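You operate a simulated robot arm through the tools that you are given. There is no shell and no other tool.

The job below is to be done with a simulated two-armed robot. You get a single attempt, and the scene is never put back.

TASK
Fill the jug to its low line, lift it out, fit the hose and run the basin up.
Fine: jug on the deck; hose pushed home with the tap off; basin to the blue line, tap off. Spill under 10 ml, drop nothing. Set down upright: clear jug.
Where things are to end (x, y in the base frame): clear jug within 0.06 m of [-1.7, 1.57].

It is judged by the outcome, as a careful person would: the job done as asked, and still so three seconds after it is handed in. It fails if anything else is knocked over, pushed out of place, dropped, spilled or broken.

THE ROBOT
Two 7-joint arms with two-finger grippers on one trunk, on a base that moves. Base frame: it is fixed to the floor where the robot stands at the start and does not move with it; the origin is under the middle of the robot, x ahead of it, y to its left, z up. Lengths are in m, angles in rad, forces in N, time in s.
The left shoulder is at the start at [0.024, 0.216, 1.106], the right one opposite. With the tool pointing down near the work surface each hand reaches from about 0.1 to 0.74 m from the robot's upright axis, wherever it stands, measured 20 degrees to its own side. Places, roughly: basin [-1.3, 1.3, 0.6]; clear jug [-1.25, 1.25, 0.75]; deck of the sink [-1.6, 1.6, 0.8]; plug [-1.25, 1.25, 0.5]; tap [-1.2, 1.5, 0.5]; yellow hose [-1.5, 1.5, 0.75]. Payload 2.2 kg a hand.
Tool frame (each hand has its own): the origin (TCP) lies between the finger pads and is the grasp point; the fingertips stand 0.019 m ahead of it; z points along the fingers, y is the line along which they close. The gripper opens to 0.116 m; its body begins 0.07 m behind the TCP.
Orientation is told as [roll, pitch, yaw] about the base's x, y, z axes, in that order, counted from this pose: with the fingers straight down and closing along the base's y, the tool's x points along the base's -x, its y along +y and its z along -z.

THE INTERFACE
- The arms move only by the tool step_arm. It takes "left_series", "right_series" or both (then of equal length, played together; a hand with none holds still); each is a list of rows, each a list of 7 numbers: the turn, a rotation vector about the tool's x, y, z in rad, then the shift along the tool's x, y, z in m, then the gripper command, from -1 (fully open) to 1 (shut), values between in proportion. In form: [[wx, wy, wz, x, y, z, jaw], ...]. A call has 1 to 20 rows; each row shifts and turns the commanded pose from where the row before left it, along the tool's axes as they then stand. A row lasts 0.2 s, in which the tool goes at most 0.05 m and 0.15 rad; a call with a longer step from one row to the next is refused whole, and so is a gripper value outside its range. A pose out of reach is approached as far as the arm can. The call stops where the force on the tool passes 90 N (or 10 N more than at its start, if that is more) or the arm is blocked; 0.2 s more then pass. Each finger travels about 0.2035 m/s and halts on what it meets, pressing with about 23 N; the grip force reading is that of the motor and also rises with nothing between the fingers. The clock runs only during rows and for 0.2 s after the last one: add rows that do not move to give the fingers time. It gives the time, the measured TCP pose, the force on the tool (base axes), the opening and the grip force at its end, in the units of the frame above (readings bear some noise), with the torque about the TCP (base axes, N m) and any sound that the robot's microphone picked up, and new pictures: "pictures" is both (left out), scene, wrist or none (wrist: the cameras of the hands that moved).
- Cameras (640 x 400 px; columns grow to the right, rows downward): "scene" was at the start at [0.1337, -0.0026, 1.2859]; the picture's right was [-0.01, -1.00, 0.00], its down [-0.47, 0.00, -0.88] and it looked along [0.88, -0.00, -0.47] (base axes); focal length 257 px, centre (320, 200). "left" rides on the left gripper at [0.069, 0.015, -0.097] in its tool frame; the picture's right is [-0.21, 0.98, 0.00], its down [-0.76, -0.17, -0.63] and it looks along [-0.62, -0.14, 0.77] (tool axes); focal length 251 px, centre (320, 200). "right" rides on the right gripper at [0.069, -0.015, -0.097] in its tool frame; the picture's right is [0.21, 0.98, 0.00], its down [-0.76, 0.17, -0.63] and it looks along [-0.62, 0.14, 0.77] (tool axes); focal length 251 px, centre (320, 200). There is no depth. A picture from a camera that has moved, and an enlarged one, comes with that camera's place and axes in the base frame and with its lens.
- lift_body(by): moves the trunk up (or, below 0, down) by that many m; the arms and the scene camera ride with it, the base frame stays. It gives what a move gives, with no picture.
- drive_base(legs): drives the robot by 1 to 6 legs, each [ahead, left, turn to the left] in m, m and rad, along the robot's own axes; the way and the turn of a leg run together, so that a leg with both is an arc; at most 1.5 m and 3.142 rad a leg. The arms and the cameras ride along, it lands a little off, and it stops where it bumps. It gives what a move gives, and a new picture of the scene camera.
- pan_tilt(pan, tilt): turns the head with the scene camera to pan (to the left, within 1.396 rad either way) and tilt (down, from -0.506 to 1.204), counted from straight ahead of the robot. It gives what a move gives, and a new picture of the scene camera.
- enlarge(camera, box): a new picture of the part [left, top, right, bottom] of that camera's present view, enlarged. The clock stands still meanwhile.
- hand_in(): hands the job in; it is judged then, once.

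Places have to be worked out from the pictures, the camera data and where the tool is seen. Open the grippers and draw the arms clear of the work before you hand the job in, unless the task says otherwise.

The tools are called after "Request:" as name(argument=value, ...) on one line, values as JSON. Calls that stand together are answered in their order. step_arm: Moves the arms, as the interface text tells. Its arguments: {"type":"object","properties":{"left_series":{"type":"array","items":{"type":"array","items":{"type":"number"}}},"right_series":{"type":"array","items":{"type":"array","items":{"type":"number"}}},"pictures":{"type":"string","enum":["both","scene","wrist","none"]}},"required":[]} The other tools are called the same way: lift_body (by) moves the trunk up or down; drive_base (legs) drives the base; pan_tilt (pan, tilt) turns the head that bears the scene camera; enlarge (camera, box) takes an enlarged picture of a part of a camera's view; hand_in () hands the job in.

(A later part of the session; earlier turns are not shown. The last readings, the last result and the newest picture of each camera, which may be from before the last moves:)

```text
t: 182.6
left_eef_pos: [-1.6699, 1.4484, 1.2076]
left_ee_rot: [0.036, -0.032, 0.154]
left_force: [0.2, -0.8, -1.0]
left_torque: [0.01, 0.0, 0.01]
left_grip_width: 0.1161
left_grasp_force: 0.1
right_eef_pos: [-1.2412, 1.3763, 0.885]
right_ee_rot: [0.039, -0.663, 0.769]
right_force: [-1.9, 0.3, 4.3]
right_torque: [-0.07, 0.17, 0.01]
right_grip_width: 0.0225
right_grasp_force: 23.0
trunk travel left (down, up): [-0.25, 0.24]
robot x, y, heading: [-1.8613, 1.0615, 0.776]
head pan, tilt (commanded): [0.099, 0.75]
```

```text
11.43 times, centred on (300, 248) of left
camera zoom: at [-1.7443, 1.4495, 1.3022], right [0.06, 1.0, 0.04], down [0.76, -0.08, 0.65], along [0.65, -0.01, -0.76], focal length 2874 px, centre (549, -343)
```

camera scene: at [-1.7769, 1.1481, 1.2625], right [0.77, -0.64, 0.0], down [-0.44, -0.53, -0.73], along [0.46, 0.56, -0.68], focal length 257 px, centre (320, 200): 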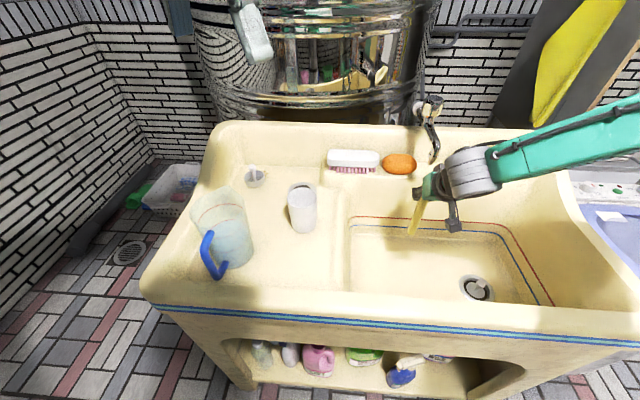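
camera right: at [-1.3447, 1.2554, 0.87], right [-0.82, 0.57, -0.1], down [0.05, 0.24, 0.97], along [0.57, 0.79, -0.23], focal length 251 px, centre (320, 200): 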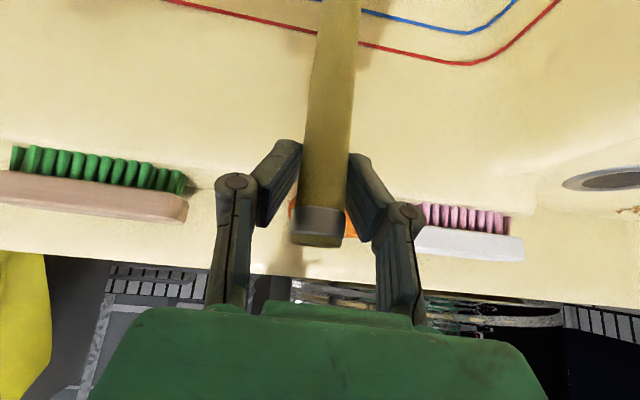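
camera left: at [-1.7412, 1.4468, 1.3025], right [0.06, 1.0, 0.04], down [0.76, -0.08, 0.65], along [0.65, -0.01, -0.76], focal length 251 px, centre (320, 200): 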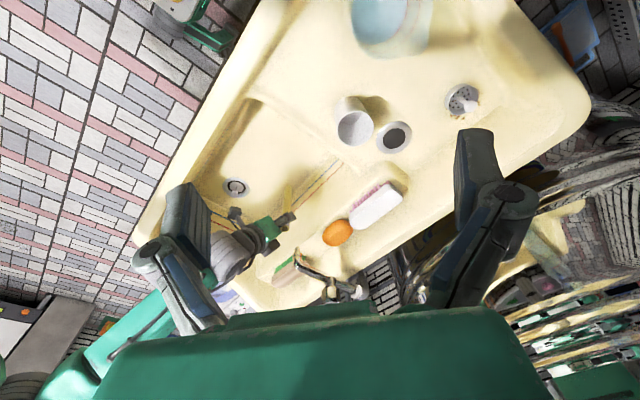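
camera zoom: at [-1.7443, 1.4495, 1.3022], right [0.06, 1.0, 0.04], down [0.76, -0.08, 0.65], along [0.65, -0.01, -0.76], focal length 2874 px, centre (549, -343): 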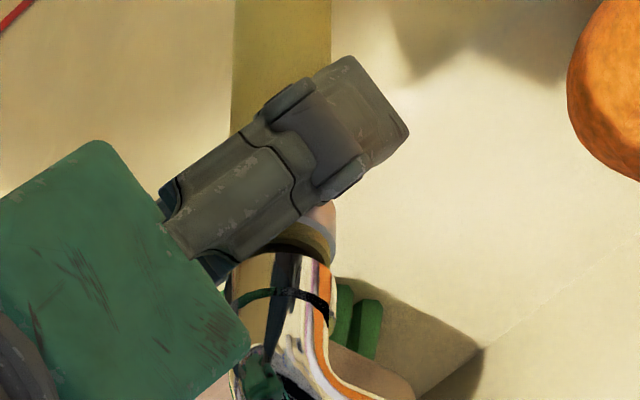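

The hose has slid over the nozzle up to near the ring, and the force even turned upward a little. I push up a few more millimetres to be sure it is home.

Request:
step_arm(right_series=[[0, 0, 0, -0.0025, 0, -0.0032, 0.7], [0, 0, 0, 0, 0, 0, 0.7]], pictures="none")

Request:
enlarge(camera="left", box=[285, 230, 315, 265])

```text
t: 183.2
left_eef_pos: [-1.6689, 1.4493, 1.2062]
left_ee_rot: [0.037, -0.031, 0.154]
left_force: [-0.3, 0.4, 0.9]
left_torque: [0.01, 0.0, -0.02]
left_grip_width: 0.1162
left_grasp_force: 0.0
right_eef_pos: [-1.242, 1.3754, 0.886]
right_ee_rot: [0.039, -0.658, 0.772]
right_force: [2.5, 4.0, -3.0]
right_torque: [0.23, -0.29, 0.0]
right_grip_width: 0.0224
right_grasp_force: 23.1
trunk travel left (down, up): [-0.25, 0.24]
robot x, y, heading: [-1.8664, 1.0574, 0.782]
head pan, tilt (commanded): [0.099, 0.75]
```

```text
11.43 times, centred on (300, 248) of left
camera zoom: at [-1.7425, 1.4502, 1.3015], right [0.06, 1.0, 0.04], down [0.76, -0.07, 0.65], along [0.65, -0.01, -0.76], focal length 2874 px, centre (549, -343)
```

zoom: 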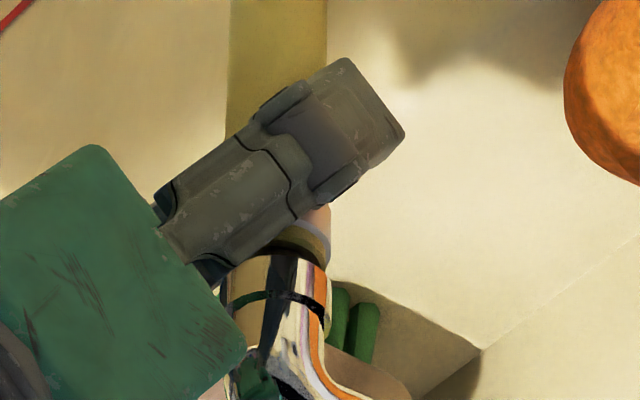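

The hand hardly moved up any more, so the hose bears against the ring. I press a bit harder, two more small steps, to make sure it is fully home.

Request:
step_arm(right_series=[[0, 0, 0, -0.0025, 0, -0.0032, 0.7], [0, 0, 0, -0.0025, 0, -0.0032, 0.7], [0, 0, 0, 0, 0, 0, 0.7]], pictures="none")

Request:
enlarge(camera="left", box=[285, 230, 315, 265])

```text
t: 184.0
left_eef_pos: [-1.6685, 1.4525, 1.2049]
left_ee_rot: [0.036, -0.028, 0.153]
left_force: [0.4, -0.8, 0.6]
left_torque: [-0.02, 0.02, 0.02]
left_grip_width: 0.116
left_grasp_force: 0.1
right_eef_pos: [-1.2406, 1.3748, 0.8909]
right_ee_rot: [0.041, -0.652, 0.771]
right_force: [-4.3, 4.3, -24.2]
right_torque: [-0.02, 0.07, -0.01]
right_grip_width: 0.0227
right_grasp_force: 23.2
trunk travel left (down, up): [-0.25, 0.24]
robot x, y, heading: [-1.864, 1.065, 0.776]
head pan, tilt (commanded): [0.099, 0.75]
```

```text
11.43 times, centred on (300, 248) of left
camera zoom: at [-1.7416, 1.4513, 1.3009], right [0.06, 1.0, 0.04], down [0.76, -0.07, 0.65], along [0.65, -0.01, -0.76], focal length 2874 px, centre (549, -343)
```

zoom: 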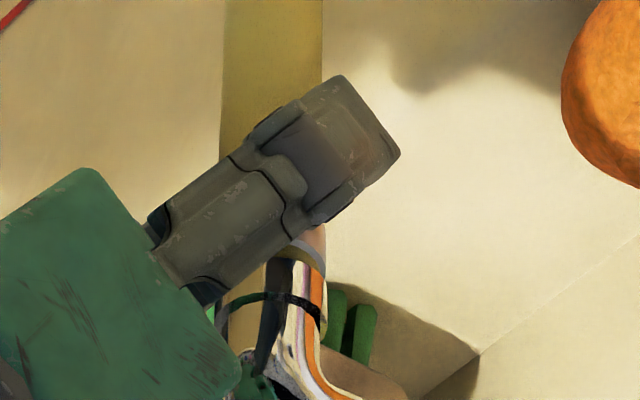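

Now it resists with 24 N at the ring. I check with the wrist camera whether the hose has kept its place in the fingers, and look at the joint from the head.

Request:
enlarge(camera="right", box=[220, 130, 420, 310])

Request:
enlarge(camera="scene", box=[405, 90, 475, 220])

```text
2.22 times, centred on (320, 220) of right
camera zoom: at [-1.3079, 1.2823, 0.9255], right [-0.82, 0.56, -0.1], down [0.05, 0.25, 0.97], along [0.57, 0.79, -0.24], focal length 559 px, centre (320, 156)
```

zoom: 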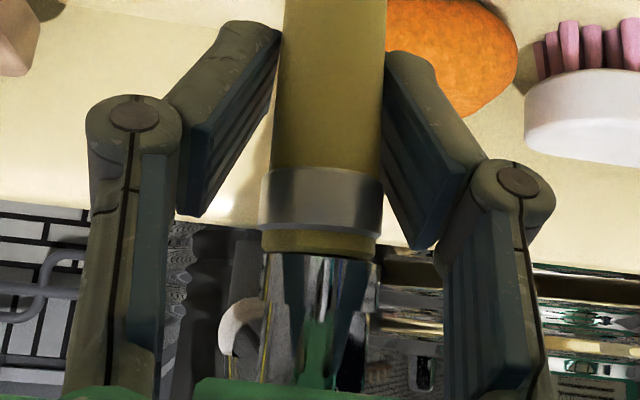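

```text
3.08 times, centred on (440, 155) of scene
camera zoom: at [-1.7771, 1.1548, 1.2616], right [0.77, -0.64, 0.0], down [-0.44, -0.53, -0.73], along [0.46, 0.56, -0.69], focal length 792 px, centre (-49, 338)
```

zoom: 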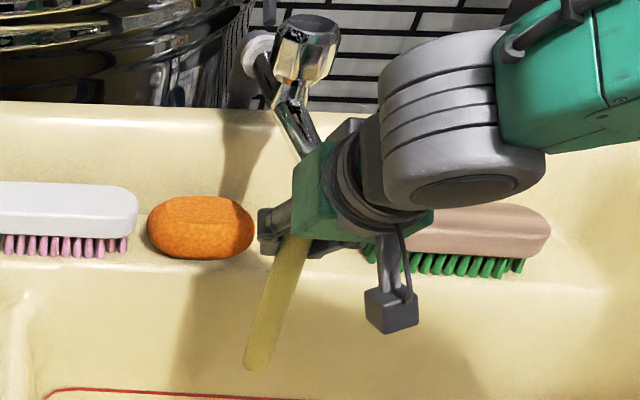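

In the wrist view the hose end sits flush against the spout's ring, with no gap. I ease the pressure and open the fingers.

Request:
step_arm(right_series=[[0, 0, 0, 0.0025, 0, 0.0032, 0.7], [0, 0, 0, 0.0018, 0, 0.0024, 0.7], [0, 0, 0, 0, 0, 0, 0.7]], pictures="none")

Request:
step_arm(right_series=[[0, 0, 0, 0, 0, 0, 0.3], [0, 0, 0, 0, 0, 0, -0.2], [0, 0, 0, 0, 0, 0, -0.6], [0, 0, 0, 0, 0, 0, -0.6]], pictures="wrist")

```text
t: 184.8
left_eef_pos: [-1.6702, 1.4494, 1.2068]
left_ee_rot: [0.037, -0.031, 0.155]
left_force: [0.3, -0.2, 0.4]
left_torque: [0.02, 0.0, 0.03]
left_grip_width: 0.1158
left_grasp_force: 0.0
right_eef_pos: [-1.2408, 1.3754, 0.8911]
right_ee_rot: [0.039, -0.662, 0.772]
right_force: [-3.8, -1.4, 3.4]
right_torque: [-0.13, 0.17, 0.01]
right_grip_width: 0.0229
right_grasp_force: 22.8
trunk travel left (down, up): [-0.25, 0.24]
robot x, y, heading: [-1.864, 1.0596, 0.78]
head pan, tilt (commanded): [0.099, 0.75]
```

```text
t: 185.8
left_eef_pos: [-1.6695, 1.4494, 1.2061]
left_ee_rot: [0.038, -0.03, 0.153]
left_force: [-0.1, 0.9, 0.7]
left_torque: [0.03, -0.02, 0.0]
left_grip_width: 0.1161
left_grasp_force: 0.0
right_eef_pos: [-1.2413, 1.3743, 0.8888]
right_ee_rot: [0.04, -0.658, 0.771]
right_force: [0.2, -0.6, -0.4]
right_torque: [0.04, 0.01, -0.03]
right_grip_width: 0.0928
right_grasp_force: 0.0
trunk travel left (down, up): [-0.25, 0.24]
robot x, y, heading: [-1.8674, 1.0575, 0.784]
head pan, tilt (commanded): [0.099, 0.75]
camera right: at [-1.3082, 1.2814, 0.9216], right [-0.82, 0.57, -0.1], down [0.05, 0.25, 0.97], along [0.57, 0.79, -0.23], focal length 251 px, centre (320, 200)
```

right: 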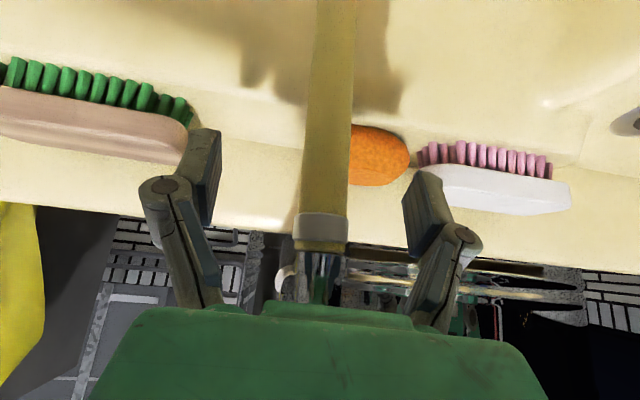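

The hose stays on the spout by itself. I draw the hand straight back so that the fingers clear the hose.

Request:
step_arm(right_series=[[0, 0, 0, 0.0158, 0, -0.0123, -0.8], [0, 0, 0, 0.0237, 0, -0.0184, -1], [0, 0, 0, 0.0237, 0, -0.0184, -1], [0, 0, 0, 0.0237, 0, -0.0184, -1], [0, 0, 0, 0, 0, 0, -1]], pictures="both")

Request:
enlarge(camera="left", box=[260, 200, 340, 290])

Request:
enlarge(camera="scene", box=[405, 85, 475, 240])

```text
t: 187.0
left_eef_pos: [-1.6676, 1.4496, 1.2066]
left_ee_rot: [0.035, -0.03, 0.153]
left_force: [0.1, 0.0, 0.0]
left_torque: [-0.04, 0.01, 0.01]
left_grip_width: 0.1161
left_grasp_force: 0.0
right_eef_pos: [-1.3171, 1.2938, 0.8882]
right_ee_rot: [0.038, -0.657, 0.769]
right_force: [0.1, 1.4, 0.2]
right_torque: [0.0, -0.01, -0.03]
right_grip_width: 0.1161
right_grasp_force: 0.0
trunk travel left (down, up): [-0.25, 0.24]
robot x, y, heading: [-1.8651, 1.0568, 0.784]
head pan, tilt (commanded): [0.099, 0.75]
camera scene: at [-1.7794, 1.1515, 1.2623], right [0.77, -0.64, 0.0], down [-0.44, -0.53, -0.73], along [0.46, 0.56, -0.69], focal length 257 px, centre (320, 200)
camera right: at [-1.3834, 1.202, 0.9228], right [-0.82, 0.57, -0.1], down [0.05, 0.25, 0.97], along [0.57, 0.79, -0.23], focal length 251 px, centre (320, 200)
```

scene: 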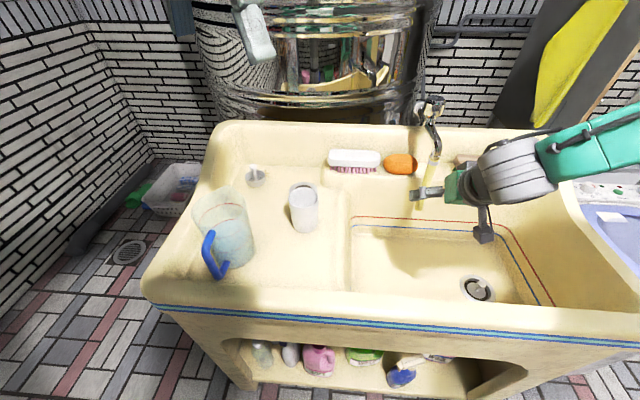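
right: 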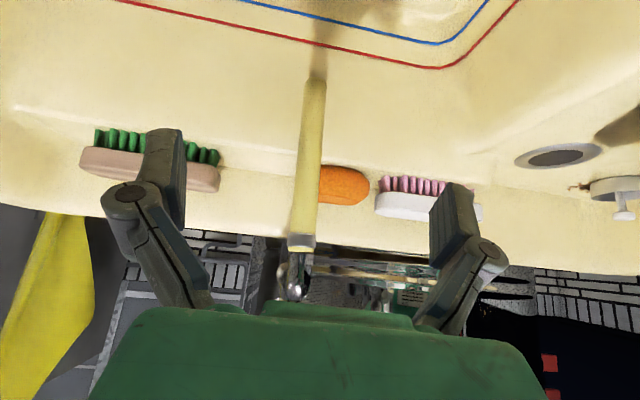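

```text
4.44 times, centred on (300, 245) of left
camera zoom: at [-1.7422, 1.4497, 1.3016], right [0.06, 1.0, 0.04], down [0.76, -0.07, 0.65], along [0.65, -0.01, -0.76], focal length 1118 px, centre (409, 0)
```

zoom: 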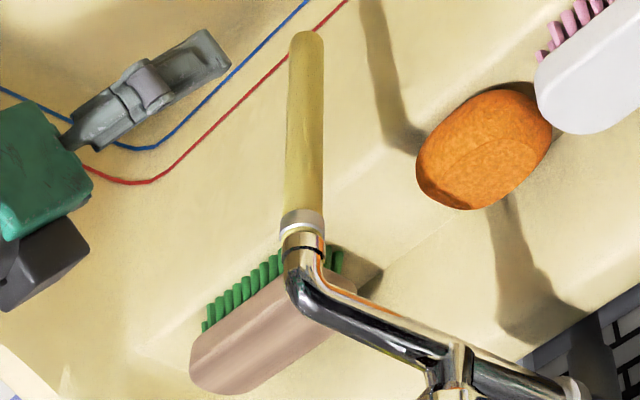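

```text
2.58 times, centred on (440, 162) of scene
camera zoom: at [-1.7794, 1.1515, 1.2623], right [0.77, -0.64, 0.0], down [-0.44, -0.53, -0.73], along [0.46, 0.56, -0.69], focal length 664 px, centre (10, 297)
```

zoom: 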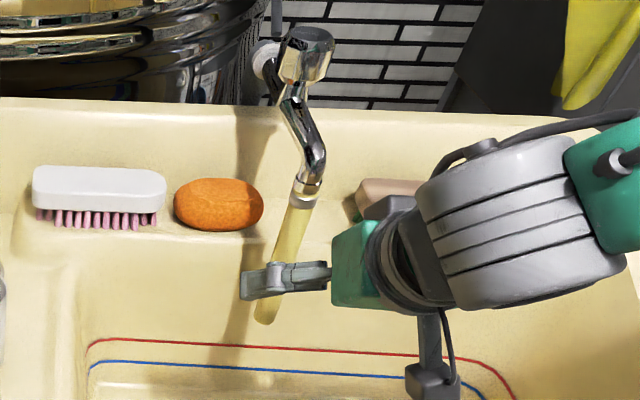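

The hose hangs straight from the spout, flush at the ring. Before running water I check the plug in the drain.

Request:
enlarge(camera="scene", box=[450, 265, 510, 310])

Request:
enlarge(camera="left", box=[210, 160, 270, 210])

```text
8.89 times, centred on (480, 288) of scene
camera zoom: at [-1.7794, 1.1515, 1.2623], right [0.77, -0.64, 0.0], down [-0.44, -0.53, -0.73], along [0.46, 0.56, -0.69], focal length 2288 px, centre (-1102, -578)
```

zoom: 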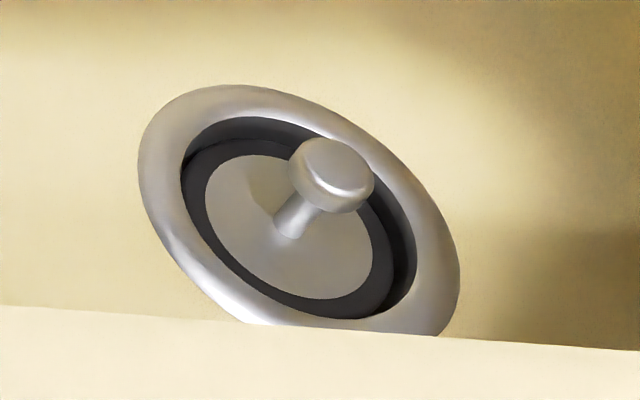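

```text
8.00 times, centred on (240, 185) of left
camera zoom: at [-1.7422, 1.4497, 1.3016], right [0.06, 1.0, 0.04], down [0.76, -0.07, 0.65], along [0.65, -0.01, -0.76], focal length 2012 px, centre (960, 320)
```

zoom: 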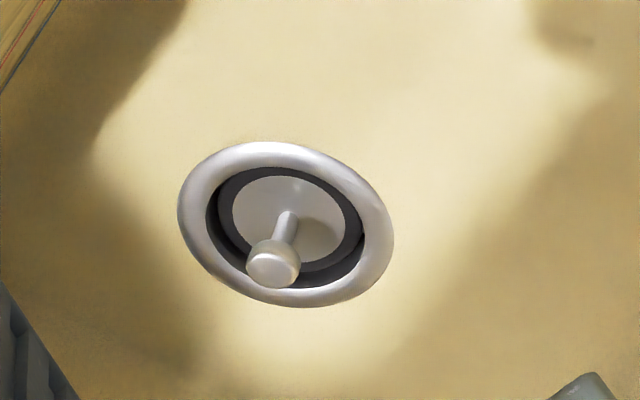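

The plug sits square in the drain with its rubber ring all round. I now raise the right hand, reduce its tilt, and bring it towards the knob as before.

Request:
step_arm(right_series=[[0, 0, 0, -0.0245, 0, -0.0316, -1], [0, 0, 0, -0.0245, 0, -0.0316, -1], [0, 0, 0, -0.0245, 0, -0.0316, -1], [0, 0, 0, -0.0245, 0, -0.0316, -1], [0, 0, 0, -0.0245, 0, -0.0316, -1], [0, 0.102, 0, 0, 0, 0, -1], [0, 0.102, 0, 0, 0, 0, -1], [0, 0.102, 0, 0, 0, 0, -1], [0, 0, 0, -0.0398, 0.003, 0.0145, -1], [0, 0, 0, -0.0398, 0.003, 0.0145, -1], [0, 0, 0, 0, 0, 0, -1]], pictures="both")

```text
t: 189.4
left_eef_pos: [-1.6708, 1.448, 1.2071]
left_ee_rot: [0.04, -0.033, 0.153]
left_force: [-0.5, -0.7, 0.6]
left_torque: [-0.01, -0.01, 0.01]
left_grip_width: 0.1162
left_grasp_force: 0.0
right_eef_pos: [-1.2603, 1.3578, 1.0869]
right_ee_rot: [0.032, -0.354, 0.782]
right_force: [0.6, 0.0, 0.2]
right_torque: [0.01, 0.02, 0.01]
right_grip_width: 0.1158
right_grasp_force: 0.1
trunk travel left (down, up): [-0.25, 0.24]
robot x, y, heading: [-1.8578, 1.0599, 0.781]
head pan, tilt (commanded): [0.099, 0.75]
camera scene: at [-1.7813, 1.1513, 1.2626], right [0.77, -0.64, 0.0], down [-0.44, -0.53, -0.73], along [0.46, 0.56, -0.68], focal length 257 px, centre (320, 200)
camera right: at [-1.3155, 1.2751, 1.1536], right [-0.84, 0.54, -0.05], down [0.24, 0.45, 0.86], along [0.49, 0.71, -0.51], focal length 251 px, centre (320, 200)
```

scene: 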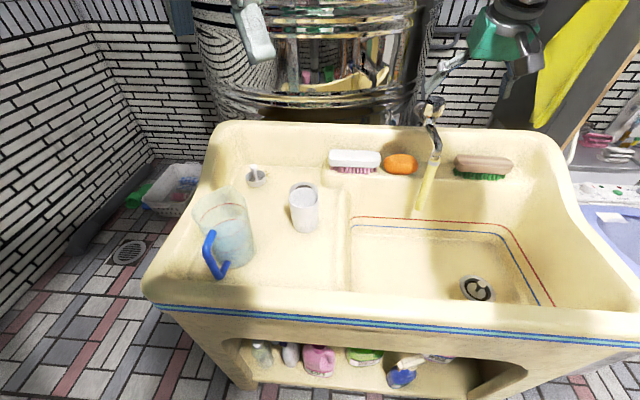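
right: 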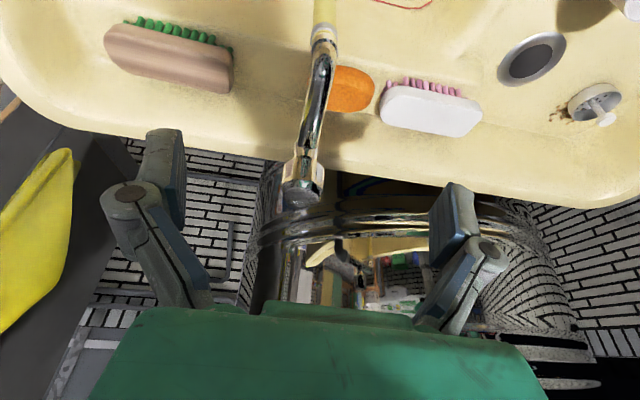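

The knob top is at [-1.167, 1.457, 1.01], where it was. I approach it in two stages.

Request:
step_arm(right_series=[[0, 0, 0, -0.0186, 0, 0.0276, -1], [0, 0, 0, -0.0186, 0, 0.0276, -1], [0, 0, 0, -0.0186, 0, 0.0276, -1], [0, 0, 0, 0, 0, 0, -1]], pictures="wrist")

```text
t: 190.4
left_eef_pos: [-1.6697, 1.4487, 1.2068]
left_ee_rot: [0.037, -0.032, 0.153]
left_force: [-0.3, -0.9, -1.3]
left_torque: [0.03, 0.02, -0.02]
left_grip_width: 0.116
left_grasp_force: 0.1
right_eef_pos: [-1.2021, 1.4139, 1.0309]
right_ee_rot: [0.031, -0.355, 0.784]
right_force: [-0.1, -0.3, 1.0]
right_torque: [0.03, -0.01, 0.01]
right_grip_width: 0.1161
right_grasp_force: 0.0
trunk travel left (down, up): [-0.25, 0.24]
robot x, y, heading: [-1.8606, 1.0597, 0.782]
head pan, tilt (commanded): [0.099, 0.75]
camera right: at [-1.2583, 1.3325, 1.0971], right [-0.84, 0.54, -0.05], down [0.24, 0.45, 0.86], along [0.49, 0.71, -0.51], focal length 251 px, centre (320, 200)
```

right: 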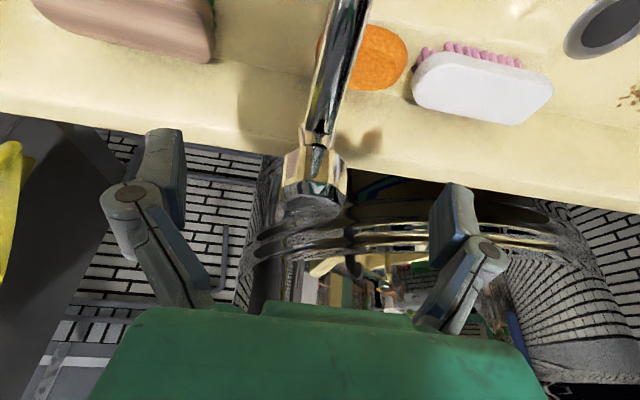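

The knob lies between the fingers' lines. I advance the last part so that the pads stand on both sides of it.

Request:
step_arm(right_series=[[0, 0, 0, -0.0125, 0.001, 0.0193, -1], [0, 0, 0, -0.0125, 0.001, 0.0193, -1], [0, 0, 0, -0.0125, 0.001, 0.0193, -1], [0, 0, 0, 0, 0, 0, -1]], pictures="wrist")

```text
t: 191.4
left_eef_pos: [-1.671, 1.4484, 1.2076]
left_ee_rot: [0.038, -0.031, 0.154]
left_force: [0.1, -0.7, -0.1]
left_torque: [0.05, -0.01, 0.01]
left_grip_width: 0.116
left_grasp_force: 0.0
right_eef_pos: [-1.1663, 1.4579, 0.9898]
right_ee_rot: [0.032, -0.353, 0.785]
right_force: [-0.5, -0.2, -0.6]
right_torque: [0.05, -0.02, 0.02]
right_grip_width: 0.1159
right_grasp_force: 0.1
trunk travel left (down, up): [-0.25, 0.24]
robot x, y, heading: [-1.8621, 1.0653, 0.783]
head pan, tilt (commanded): [0.099, 0.75]
camera right: at [-1.2221, 1.3759, 1.0566], right [-0.84, 0.54, -0.05], down [0.24, 0.45, 0.86], along [0.49, 0.71, -0.51], focal length 251 px, centre (320, 200)
```

right: 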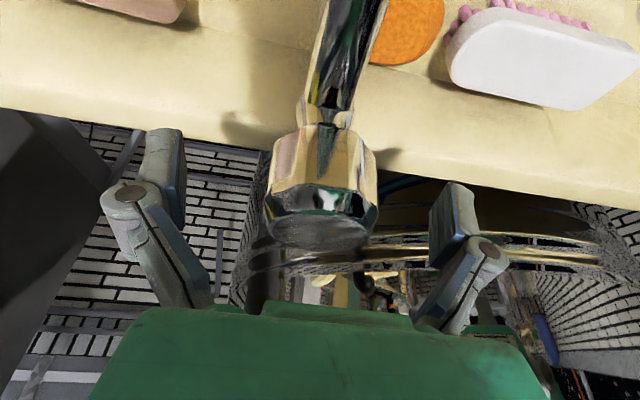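

The knob is centred between the pads. I close on it.

Request:
step_arm(right_series=[[0, 0, 0, 0, 0, 0, -0.4], [0, 0, 0, 0, 0, 0, 0.0], [0, 0, 0, 0, 0, 0, 0.4], [0, 0, 0, 0, 0, 0, 0.5], [0, 0, 0, 0, 0, 0, 0.5]], pictures="scene")

```text
t: 192.6
left_eef_pos: [-1.6691, 1.4501, 1.2065]
left_ee_rot: [0.039, -0.03, 0.153]
left_force: [0.7, 0.1, 0.0]
left_torque: [0.03, -0.01, 0.0]
left_grip_width: 0.116
left_grasp_force: 0.0
right_eef_pos: [-1.166, 1.4583, 0.9884]
right_ee_rot: [0.031, -0.351, 0.783]
right_force: [1.3, -2.0, -0.9]
right_torque: [-0.21, -0.18, 0.05]
right_grip_width: 0.0435
right_grasp_force: 44.8
trunk travel left (down, up): [-0.25, 0.24]
robot x, y, heading: [-1.863, 1.0582, 0.784]
head pan, tilt (commanded): [0.099, 0.75]
camera scene: at [-1.7791, 1.1522, 1.2623], right [0.77, -0.64, 0.0], down [-0.44, -0.53, -0.73], along [0.46, 0.56, -0.69], focal length 257 px, centre (320, 200)
```

scene: 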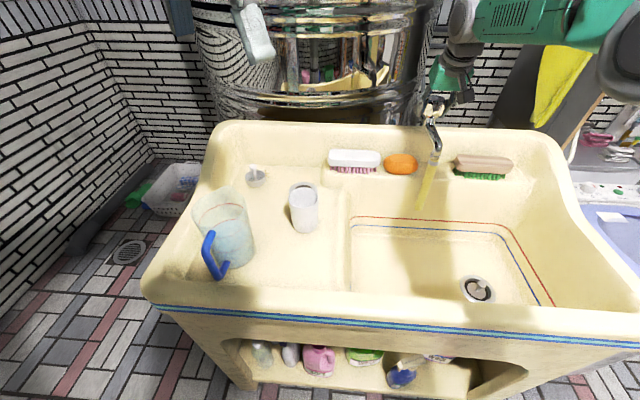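

The knob is held. I take a reference picture of the dry basin, then open the tap by 0.3 rad.

Request:
enlarge(camera="scene", box=[340, 200, 560, 315])

Request:
step_arm(right_series=[[-0.0343, 0, -0.0939, 0, 0, 0, 0.5], [-0.0343, 0, -0.0939, 0, 0, 0, 0.5], [-0.0343, 0, -0.0939, 0, 0, 0, 0.5]], pictures="scene")

Request:
enlarge(camera="scene", box=[340, 130, 560, 315])

```text
2.91 times, centred on (450, 258) of scene
camera zoom: at [-1.7791, 1.1522, 1.2623], right [0.77, -0.64, 0.0], down [-0.44, -0.53, -0.73], along [0.46, 0.56, -0.69], focal length 749 px, centre (-58, 33)
```

zoom: 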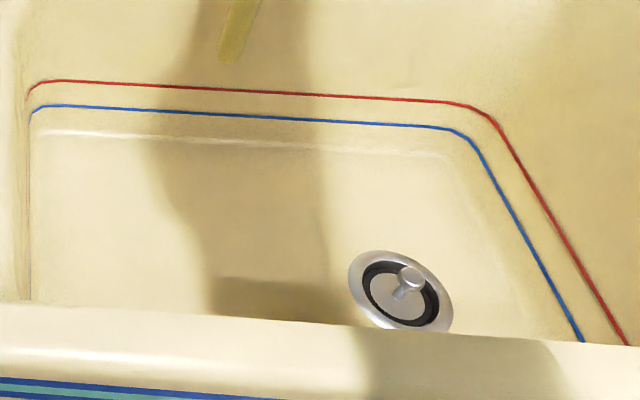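

```text
t: 193.4
left_eef_pos: [-1.6704, 1.45, 1.2059]
left_ee_rot: [0.036, -0.031, 0.153]
left_force: [0.0, -0.1, 0.3]
left_torque: [-0.01, -0.01, 0.02]
left_grip_width: 0.1159
left_grasp_force: 0.1
right_eef_pos: [-1.1667, 1.4599, 0.9883]
right_ee_rot: [0.033, -0.362, 1.084]
right_force: [-2.4, -1.3, 1.0]
right_torque: [-0.66, 0.92, 0.0]
right_grip_width: 0.0437
right_grasp_force: 45.0
trunk travel left (down, up): [-0.25, 0.24]
robot x, y, heading: [-1.863, 1.06, 0.78]
head pan, tilt (commanded): [0.099, 0.75]
camera scene: at [-1.7802, 1.1527, 1.2623], right [0.77, -0.64, 0.0], down [-0.44, -0.53, -0.73], along [0.46, 0.56, -0.69], focal length 257 px, centre (320, 200)
```

scene: 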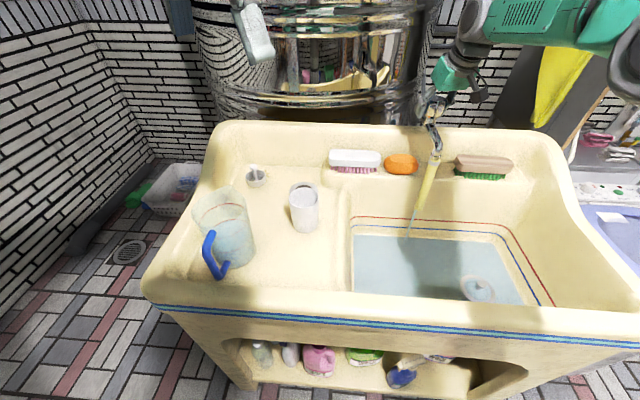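

```text
2.16 times, centred on (450, 222) of scene
camera zoom: at [-1.7802, 1.1527, 1.2623], right [0.77, -0.64, 0.0], down [-0.44, -0.53, -0.73], along [0.46, 0.56, -0.69], focal length 557 px, centre (39, 151)
```

zoom: 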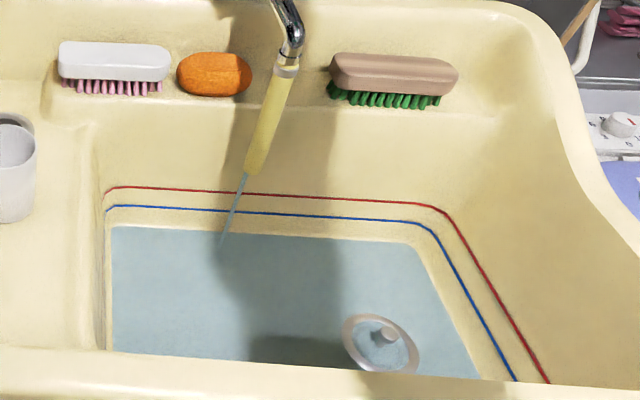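

Water runs from the hose's end into the basin and already covers its floor. The flow is modest, so I open the tap a further 0.4 rad and watch for splashing or leaks.

Request:
step_arm(right_series=[[-0.0343, 0, -0.0939, 0, 0, 0, 0.5], [-0.0343, 0, -0.0939, 0, 0, 0, 0.5], [-0.0343, 0, -0.0939, 0, 0, 0, 0.5], [-0.0343, 0, -0.0939, 0, 0, 0, 0.5], [0, 0, 0, 0, 0, 0, 0.5], [0, 0, 0, 0, 0, 0, 0.5]], pictures="scene")

Request:
enlarge(camera="scene", box=[340, 130, 560, 315])

```text
t: 194.8
left_eef_pos: [-1.6724, 1.4511, 1.2065]
left_ee_rot: [0.035, -0.033, 0.154]
left_force: [0.5, 0.8, -0.2]
left_torque: [0.03, 0.02, -0.03]
left_grip_width: 0.1157
left_grasp_force: 0.1
right_eef_pos: [-1.1711, 1.4602, 0.9882]
right_ee_rot: [0.023, -0.372, 1.488]
right_force: [-24.7, -4.4, -1.8]
right_torque: [-0.2, 0.26, -0.23]
right_grip_width: 0.0436
right_grasp_force: 44.9
trunk travel left (down, up): [-0.25, 0.24]
robot x, y, heading: [-1.8651, 1.0597, 0.785]
head pan, tilt (commanded): [0.099, 0.75]
camera scene: at [-1.7857, 1.1534, 1.2626], right [0.77, -0.64, 0.0], down [-0.43, -0.53, -0.73], along [0.47, 0.56, -0.68], focal length 257 px, centre (320, 200)
```

scene: 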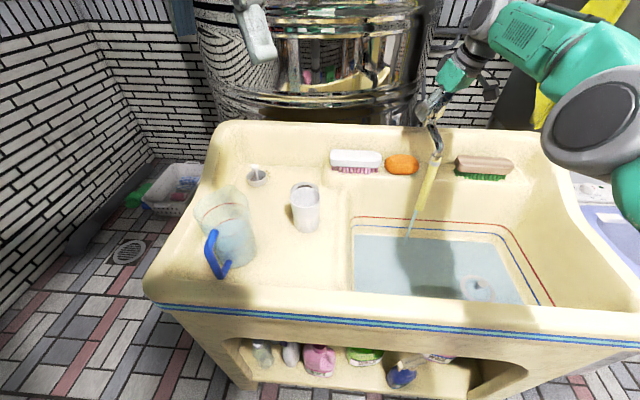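

```text
2.16 times, centred on (450, 222) of scene
camera zoom: at [-1.7857, 1.1534, 1.2626], right [0.77, -0.64, 0.0], down [-0.43, -0.53, -0.73], along [0.47, 0.56, -0.68], focal length 557 px, centre (39, 151)
```

zoom: 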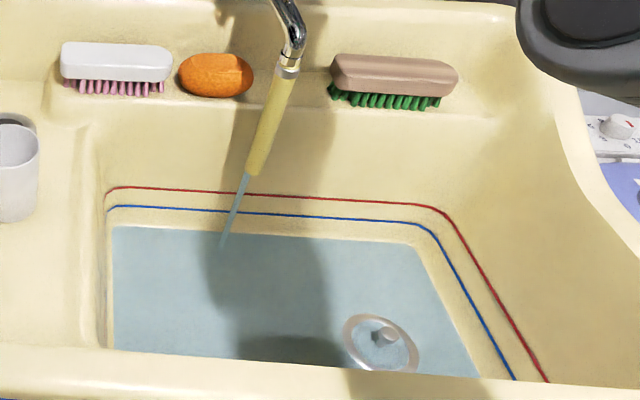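

The stream is stronger and goes straight into the basin. The hand presses on the knob with 25 N sideways, so I shift it 4 mm to relieve that and let the water run.

Request:
step_arm(right_series=[[0, 0, 0, 0.0012, 0.0039, -0.0005, 0.5], [0, 0, 0, 0, 0, 0, 0.5], [0, 0, 0, 0, 0, 0, 0.5], [0, 0, 0, 0, 0, 0, 0.5], [0, 0, 0, 0, 0, 0, 0.5], [0, 0, 0, 0, 0, 0, 0.5], [0, 0, 0, 0, 0, 0, 0.5], [0, 0, 0, 0, 0, 0, 0.5], [0, 0, 0, 0, 0, 0, 0.5], [0, 0, 0, 0, 0, 0, 0.5]], pictures="none")

Request:
enlarge(camera="scene", box=[340, 200, 560, 315])

```text
t: 197.0
left_eef_pos: [-1.6719, 1.4506, 1.2065]
left_ee_rot: [0.038, -0.033, 0.155]
left_force: [0.8, -0.5, 0.8]
left_torque: [0.01, 0.04, 0.0]
left_grip_width: 0.1159
left_grasp_force: 0.0
right_eef_pos: [-1.1707, 1.4609, 0.9902]
right_ee_rot: [0.022, -0.368, 1.487]
right_force: [-18.1, -1.9, -8.3]
right_torque: [-0.03, 0.06, -0.14]
right_grip_width: 0.0439
right_grasp_force: 45.1
trunk travel left (down, up): [-0.25, 0.24]
robot x, y, heading: [-1.859, 1.057, 0.783]
head pan, tilt (commanded): [0.099, 0.75]
```

```text
2.91 times, centred on (450, 258) of scene
camera zoom: at [-1.783, 1.1545, 1.2623], right [0.77, -0.64, 0.0], down [-0.43, -0.53, -0.73], along [0.47, 0.56, -0.68], focal length 749 px, centre (-58, 33)
```

zoom: 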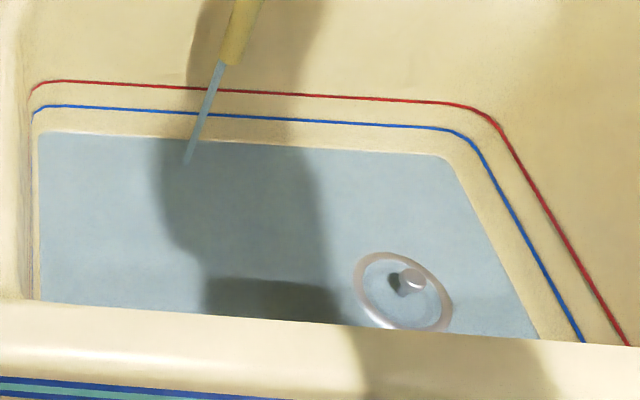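

The water is spreading. I take a closer reference of the gap between water edge and blue line at the back wall.

Request:
enlarge(camera="scene", box=[430, 220, 470, 245])

Request:
step_arm(right_series=[[0, 0, 0, 0.0006, 0.0025, -0.0003, 0.5], [0, 0, 0, 0, 0, 0, 0.5], [0, 0, 0, 0, 0, 0, 0.5], [0, 0, 0, 0, 0, 0, 0.5], [0, 0, 0, 0, 0, 0, 0.5], [0, 0, 0, 0, 0, 0, 0.5], [0, 0, 0, 0, 0, 0, 0.5], [0, 0, 0, 0, 0, 0, 0.5], [0, 0, 0, 0, 0, 0, 0.5], [0, 0, 0, 0, 0, 0, 0.5], [0, 0, 0, 0, 0, 0, 0.5], [0, 0, 0, 0, 0, 0, 0.5], [0, 0, 0, 0, 0, 0, 0.5], [0, 0, 0, 0, 0, 0, 0.5], [0, 0, 0, 0, 0, 0, 0.5]], pictures="none")

Request:
enlarge(camera="scene", box=[430, 220, 470, 245])

```text
16.00 times, centred on (450, 232) of scene
camera zoom: at [-1.783, 1.1545, 1.2623], right [0.77, -0.64, 0.0], down [-0.43, -0.53, -0.73], along [0.47, 0.56, -0.68], focal length 4119 px, centre (-1760, -320)
```

zoom: 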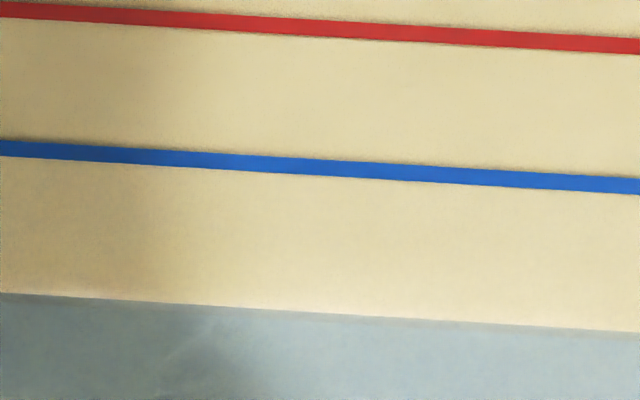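

```text
t: 200.2
left_eef_pos: [-1.6707, 1.4492, 1.2061]
left_ee_rot: [0.036, -0.031, 0.155]
left_force: [-0.3, -0.3, 0.1]
left_torque: [0.01, -0.05, -0.04]
left_grip_width: 0.1159
left_grasp_force: 0.0
right_eef_pos: [-1.1707, 1.4594, 0.9892]
right_ee_rot: [0.024, -0.369, 1.486]
right_force: [-17.0, -10.4, -15.7]
right_torque: [0.13, 0.02, -0.15]
right_grip_width: 0.044
right_grasp_force: 45.1
trunk travel left (down, up): [-0.25, 0.24]
robot x, y, heading: [-1.8638, 1.0584, 0.778]
head pan, tilt (commanded): [0.099, 0.75]
```

```text
16.00 times, centred on (450, 232) of scene
camera zoom: at [-1.7802, 1.1526, 1.2622], right [0.77, -0.64, 0.0], down [-0.44, -0.53, -0.73], along [0.46, 0.56, -0.69], focal length 4119 px, centre (-1760, -320)
```

zoom: 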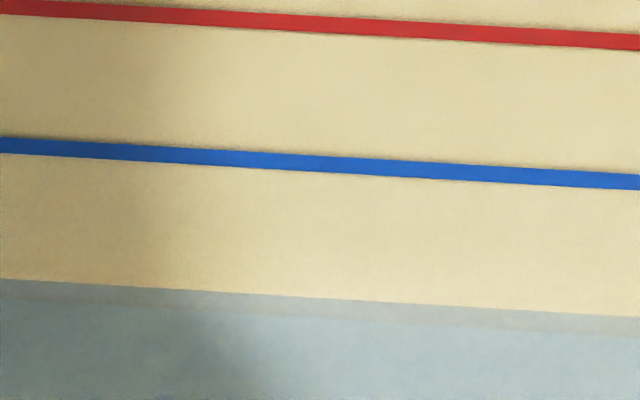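

The gap to the blue line shrank from 147 to 134 zoom rows in 3.2 s, so about 33 s remain at this flow. I relieve the hand's push a little and let it run.

Request:
step_arm(right_series=[[0, 0, 0, 0.0032, 0.0018, 0.002, 0.5], [0, 0, 0, 0, 0, 0, 0.5], [0, 0, 0, 0, 0, 0, 0.5], [0, 0, 0, 0, 0, 0, 0.5], [0, 0, 0, 0, 0, 0, 0.5], [0, 0, 0, 0, 0, 0, 0.5], [0, 0, 0, 0, 0, 0, 0.5], [0, 0, 0, 0, 0, 0, 0.5], [0, 0, 0, 0, 0, 0, 0.5], [0, 0, 0, 0, 0, 0, 0.5], [0, 0, 0, 0, 0, 0, 0.5], [0, 0, 0, 0, 0, 0, 0.5], [0, 0, 0, 0, 0, 0, 0.5], [0, 0, 0, 0, 0, 0, 0.5], [0, 0, 0, 0, 0, 0, 0.5], [0, 0, 0, 0, 0, 0, 0.5], [0, 0, 0, 0, 0, 0, 0.5], [0, 0, 0, 0, 0, 0, 0.5], [0, 0, 0, 0, 0, 0, 0.5], [0, 0, 0, 0, 0, 0, 0.5]], pictures="scene")

Request:
enlarge(camera="scene", box=[430, 220, 470, 245])

```text
t: 204.4
left_eef_pos: [-1.6703, 1.4506, 1.2063]
left_ee_rot: [0.038, -0.032, 0.153]
left_force: [-0.5, -1.5, -0.5]
left_torque: [-0.01, -0.01, 0.01]
left_grip_width: 0.116
left_grasp_force: 0.0
right_eef_pos: [-1.1709, 1.4621, 0.9897]
right_ee_rot: [0.025, -0.366, 1.486]
right_force: [-17.0, -9.2, -16.7]
right_torque: [0.1, 0.12, -0.12]
right_grip_width: 0.044
right_grasp_force: 44.9
right hand out of reach, approached as far as the arm can: row 1
trunk travel left (down, up): [-0.25, 0.24]
robot x, y, heading: [-1.8622, 1.0589, 0.781]
head pan, tilt (commanded): [0.099, 0.75]
camera scene: at [-1.7803, 1.1529, 1.2622], right [0.77, -0.64, 0.0], down [-0.44, -0.53, -0.73], along [0.46, 0.56, -0.69], focal length 257 px, centre (320, 200)
```

scene: 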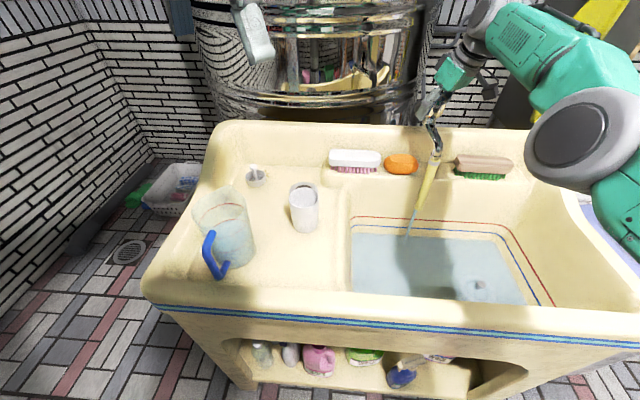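

```text
16.00 times, centred on (450, 232) of scene
camera zoom: at [-1.7803, 1.1529, 1.2622], right [0.77, -0.64, 0.0], down [-0.44, -0.53, -0.73], along [0.46, 0.56, -0.69], focal length 4119 px, centre (-1760, -320)
```

zoom: 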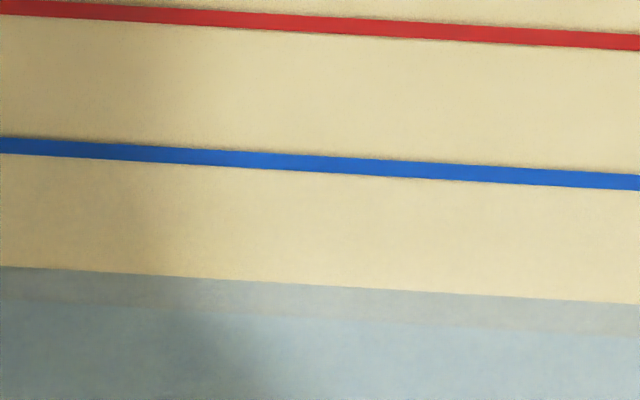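

The gap is 121 rows, shrinking about 3 rows per second. I let it run for about 17 s and look again.

Request:
step_arm(right_series=[[0, 0, 0, 0, 0, 0, 0.5], [0, 0, 0, 0, 0, 0, 0.5], [0, 0, 0, 0, 0, 0, 0.5], [0, 0, 0, 0, 0, 0, 0.5], [0, 0, 0, 0, 0, 0, 0.5], [0, 0, 0, 0, 0, 0, 0.5], [0, 0, 0, 0, 0, 0, 0.5], [0, 0, 0, 0, 0, 0, 0.5], [0, 0, 0, 0, 0, 0, 0.5], [0, 0, 0, 0, 0, 0, 0.5], [0, 0, 0, 0, 0, 0, 0.5], [0, 0, 0, 0, 0, 0, 0.5], [0, 0, 0, 0, 0, 0, 0.5], [0, 0, 0, 0, 0, 0, 0.5], [0, 0, 0, 0, 0, 0, 0.5], [0, 0, 0, 0, 0, 0, 0.5], [0, 0, 0, 0, 0, 0, 0.5], [0, 0, 0, 0, 0, 0, 0.5], [0, 0, 0, 0, 0, 0, 0.5], [0, 0, 0, 0, 0, 0, 0.5]], pictures="none")

Request:
step_arm(right_series=[[0, 0, 0, 0, 0, 0, 0.5], [0, 0, 0, 0, 0, 0, 0.5], [0, 0, 0, 0, 0, 0, 0.5], [0, 0, 0, 0, 0, 0, 0.5], [0, 0, 0, 0, 0, 0, 0.5], [0, 0, 0, 0, 0, 0, 0.5], [0, 0, 0, 0, 0, 0, 0.5], [0, 0, 0, 0, 0, 0, 0.5], [0, 0, 0, 0, 0, 0, 0.5], [0, 0, 0, 0, 0, 0, 0.5], [0, 0, 0, 0, 0, 0, 0.5], [0, 0, 0, 0, 0, 0, 0.5], [0, 0, 0, 0, 0, 0, 0.5], [0, 0, 0, 0, 0, 0, 0.5], [0, 0, 0, 0, 0, 0, 0.5], [0, 0, 0, 0, 0, 0, 0.5], [0, 0, 0, 0, 0, 0, 0.5], [0, 0, 0, 0, 0, 0, 0.5], [0, 0, 0, 0, 0, 0, 0.5], [0, 0, 0, 0, 0, 0, 0.5]], pictures="none")

Request:
step_arm(right_series=[[0, 0, 0, 0, 0, 0, 0.5], [0, 0, 0, 0, 0, 0, 0.5], [0, 0, 0, 0, 0, 0, 0.5], [0, 0, 0, 0, 0, 0, 0.5], [0, 0, 0, 0, 0, 0, 0.5], [0, 0, 0, 0, 0, 0, 0.5], [0, 0, 0, 0, 0, 0, 0.5], [0, 0, 0, 0, 0, 0, 0.5], [0, 0, 0, 0, 0, 0, 0.5], [0, 0, 0, 0, 0, 0, 0.5], [0, 0, 0, 0, 0, 0, 0.5], [0, 0, 0, 0, 0, 0, 0.5], [0, 0, 0, 0, 0, 0, 0.5], [0, 0, 0, 0, 0, 0, 0.5], [0, 0, 0, 0, 0, 0, 0.5], [0, 0, 0, 0, 0, 0, 0.5], [0, 0, 0, 0, 0, 0, 0.5], [0, 0, 0, 0, 0, 0, 0.5], [0, 0, 0, 0, 0, 0, 0.5], [0, 0, 0, 0, 0, 0, 0.5]], pictures="none")

Request:
enlarge(camera="scene", box=[430, 220, 470, 245])

Request:
enlarge(camera="scene", box=[340, 130, 560, 315])

```text
t: 208.6
left_eef_pos: [-1.6695, 1.4513, 1.2065]
left_ee_rot: [0.036, -0.034, 0.155]
left_force: [-0.1, -0.4, -0.2]
left_torque: [0.01, 0.01, -0.05]
left_grip_width: 0.1158
left_grasp_force: 0.0
right_eef_pos: [-1.1703, 1.461, 0.9896]
right_ee_rot: [0.025, -0.369, 1.488]
right_force: [-15.4, -9.0, -15.4]
right_torque: [0.08, 0.2, -0.17]
right_grip_width: 0.0438
right_grasp_force: 44.6
trunk travel left (down, up): [-0.25, 0.24]
robot x, y, heading: [-1.8609, 1.0604, 0.787]
head pan, tilt (commanded): [0.099, 0.75]
```

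```text
t: 212.8
left_eef_pos: [-1.6699, 1.4516, 1.2061]
left_ee_rot: [0.036, -0.031, 0.155]
left_force: [-0.5, -0.9, -0.3]
left_torque: [-0.01, -0.03, 0.03]
left_grip_width: 0.116
left_grasp_force: 0.1
right_eef_pos: [-1.1712, 1.46, 0.9902]
right_ee_rot: [0.024, -0.368, 1.485]
right_force: [-16.4, -8.0, -15.1]
right_torque: [0.03, 0.17, -0.15]
right_grip_width: 0.0437
right_grasp_force: 44.9
trunk travel left (down, up): [-0.25, 0.24]
robot x, y, heading: [-1.8635, 1.0571, 0.782]
head pan, tilt (commanded): [0.099, 0.75]
```

```text
t: 217.0
left_eef_pos: [-1.6707, 1.4512, 1.2058]
left_ee_rot: [0.037, -0.03, 0.153]
left_force: [0.0, -0.1, 0.3]
left_torque: [-0.02, 0.02, 0.0]
left_grip_width: 0.1163
left_grasp_force: 0.1
right_eef_pos: [-1.1714, 1.4609, 0.9895]
right_ee_rot: [0.024, -0.37, 1.486]
right_force: [-14.0, -6.1, -13.7]
right_torque: [0.07, 0.16, -0.14]
right_grip_width: 0.0435
right_grasp_force: 44.9
trunk travel left (down, up): [-0.25, 0.24]
robot x, y, heading: [-1.8604, 1.062, 0.78]
head pan, tilt (commanded): [0.099, 0.75]
```

```text
16.00 times, centred on (450, 232) of scene
camera zoom: at [-1.7804, 1.1534, 1.2622], right [0.77, -0.64, 0.0], down [-0.44, -0.53, -0.73], along [0.46, 0.56, -0.69], focal length 4119 px, centre (-1760, -320)
```

zoom: 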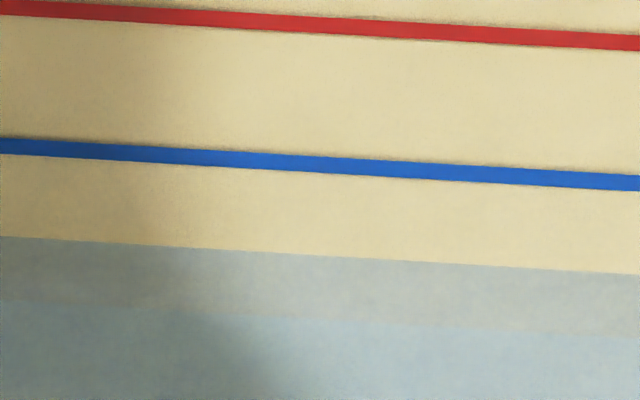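

```text
2.16 times, centred on (450, 222) of scene
camera zoom: at [-1.7804, 1.1534, 1.2622], right [0.77, -0.64, 0.0], down [-0.44, -0.53, -0.73], along [0.46, 0.56, -0.69], focal length 557 px, centre (39, 151)
```

zoom: 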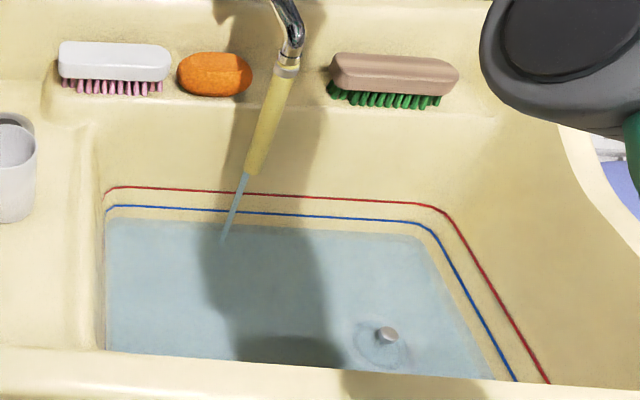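

The gap is now 92 rows; the rise has slowed from 4 to 2.3 rows per second, which could be the basin widening or a small leak. I run 4 s more and measure the rate again, and look at the plug.

Request:
step_arm(right_series=[[0, 0, 0, 0, 0, 0, 0.5], [0, 0, 0, 0, 0, 0, 0.5], [0, 0, 0, 0, 0, 0, 0.5], [0, 0, 0, 0, 0, 0, 0.5], [0, 0, 0, 0, 0, 0, 0.5], [0, 0, 0, 0, 0, 0, 0.5], [0, 0, 0, 0, 0, 0, 0.5], [0, 0, 0, 0, 0, 0, 0.5], [0, 0, 0, 0, 0, 0, 0.5], [0, 0, 0, 0, 0, 0, 0.5], [0, 0, 0, 0, 0, 0, 0.5], [0, 0, 0, 0, 0, 0, 0.5], [0, 0, 0, 0, 0, 0, 0.5], [0, 0, 0, 0, 0, 0, 0.5], [0, 0, 0, 0, 0, 0, 0.5], [0, 0, 0, 0, 0, 0, 0.5], [0, 0, 0, 0, 0, 0, 0.5], [0, 0, 0, 0, 0, 0, 0.5], [0, 0, 0, 0, 0, 0, 0.5], [0, 0, 0, 0, 0, 0, 0.5]], pictures="none")

Request:
enlarge(camera="scene", box=[430, 220, 470, 245])

Request:
enlarge(camera="scene", box=[450, 265, 510, 310])

```text
t: 221.2
left_eef_pos: [-1.67, 1.4495, 1.2075]
left_ee_rot: [0.036, -0.03, 0.153]
left_force: [-0.2, -0.9, -0.1]
left_torque: [0.02, 0.01, 0.03]
left_grip_width: 0.1164
left_grasp_force: 0.1
right_eef_pos: [-1.1706, 1.4618, 0.9892]
right_ee_rot: [0.025, -0.37, 1.488]
right_force: [-12.0, -4.9, -11.1]
right_torque: [0.08, 0.12, -0.09]
right_grip_width: 0.0438
right_grasp_force: 44.9
trunk travel left (down, up): [-0.25, 0.24]
robot x, y, heading: [-1.864, 1.0607, 0.782]
head pan, tilt (commanded): [0.099, 0.75]
```

```text
16.00 times, centred on (450, 232) of scene
camera zoom: at [-1.7805, 1.1535, 1.2622], right [0.77, -0.64, 0.0], down [-0.44, -0.53, -0.73], along [0.46, 0.56, -0.69], focal length 4119 px, centre (-1760, -320)
```

zoom: 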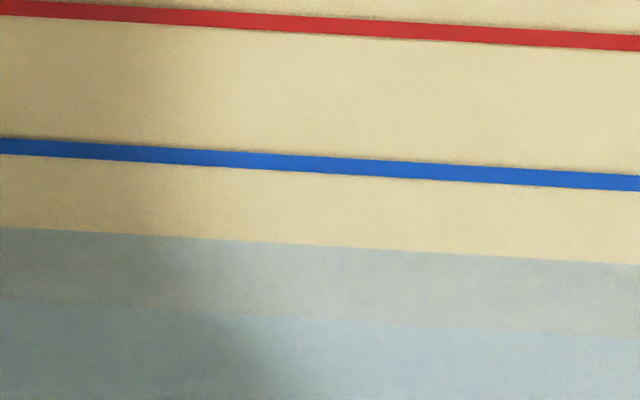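

```text
8.89 times, centred on (480, 288) of scene
camera zoom: at [-1.7805, 1.1535, 1.2622], right [0.77, -0.64, 0.0], down [-0.44, -0.53, -0.73], along [0.46, 0.56, -0.69], focal length 2288 px, centre (-1102, -578)
```

zoom: 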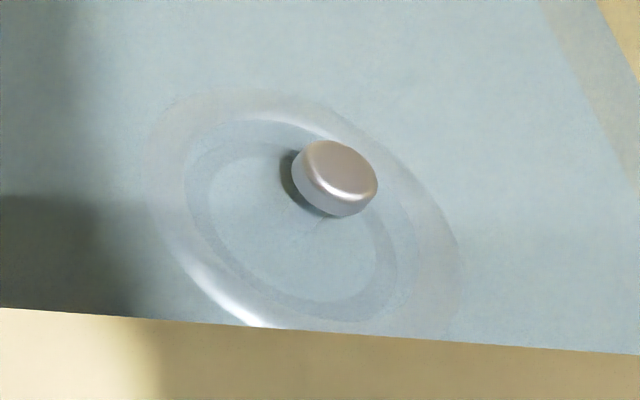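

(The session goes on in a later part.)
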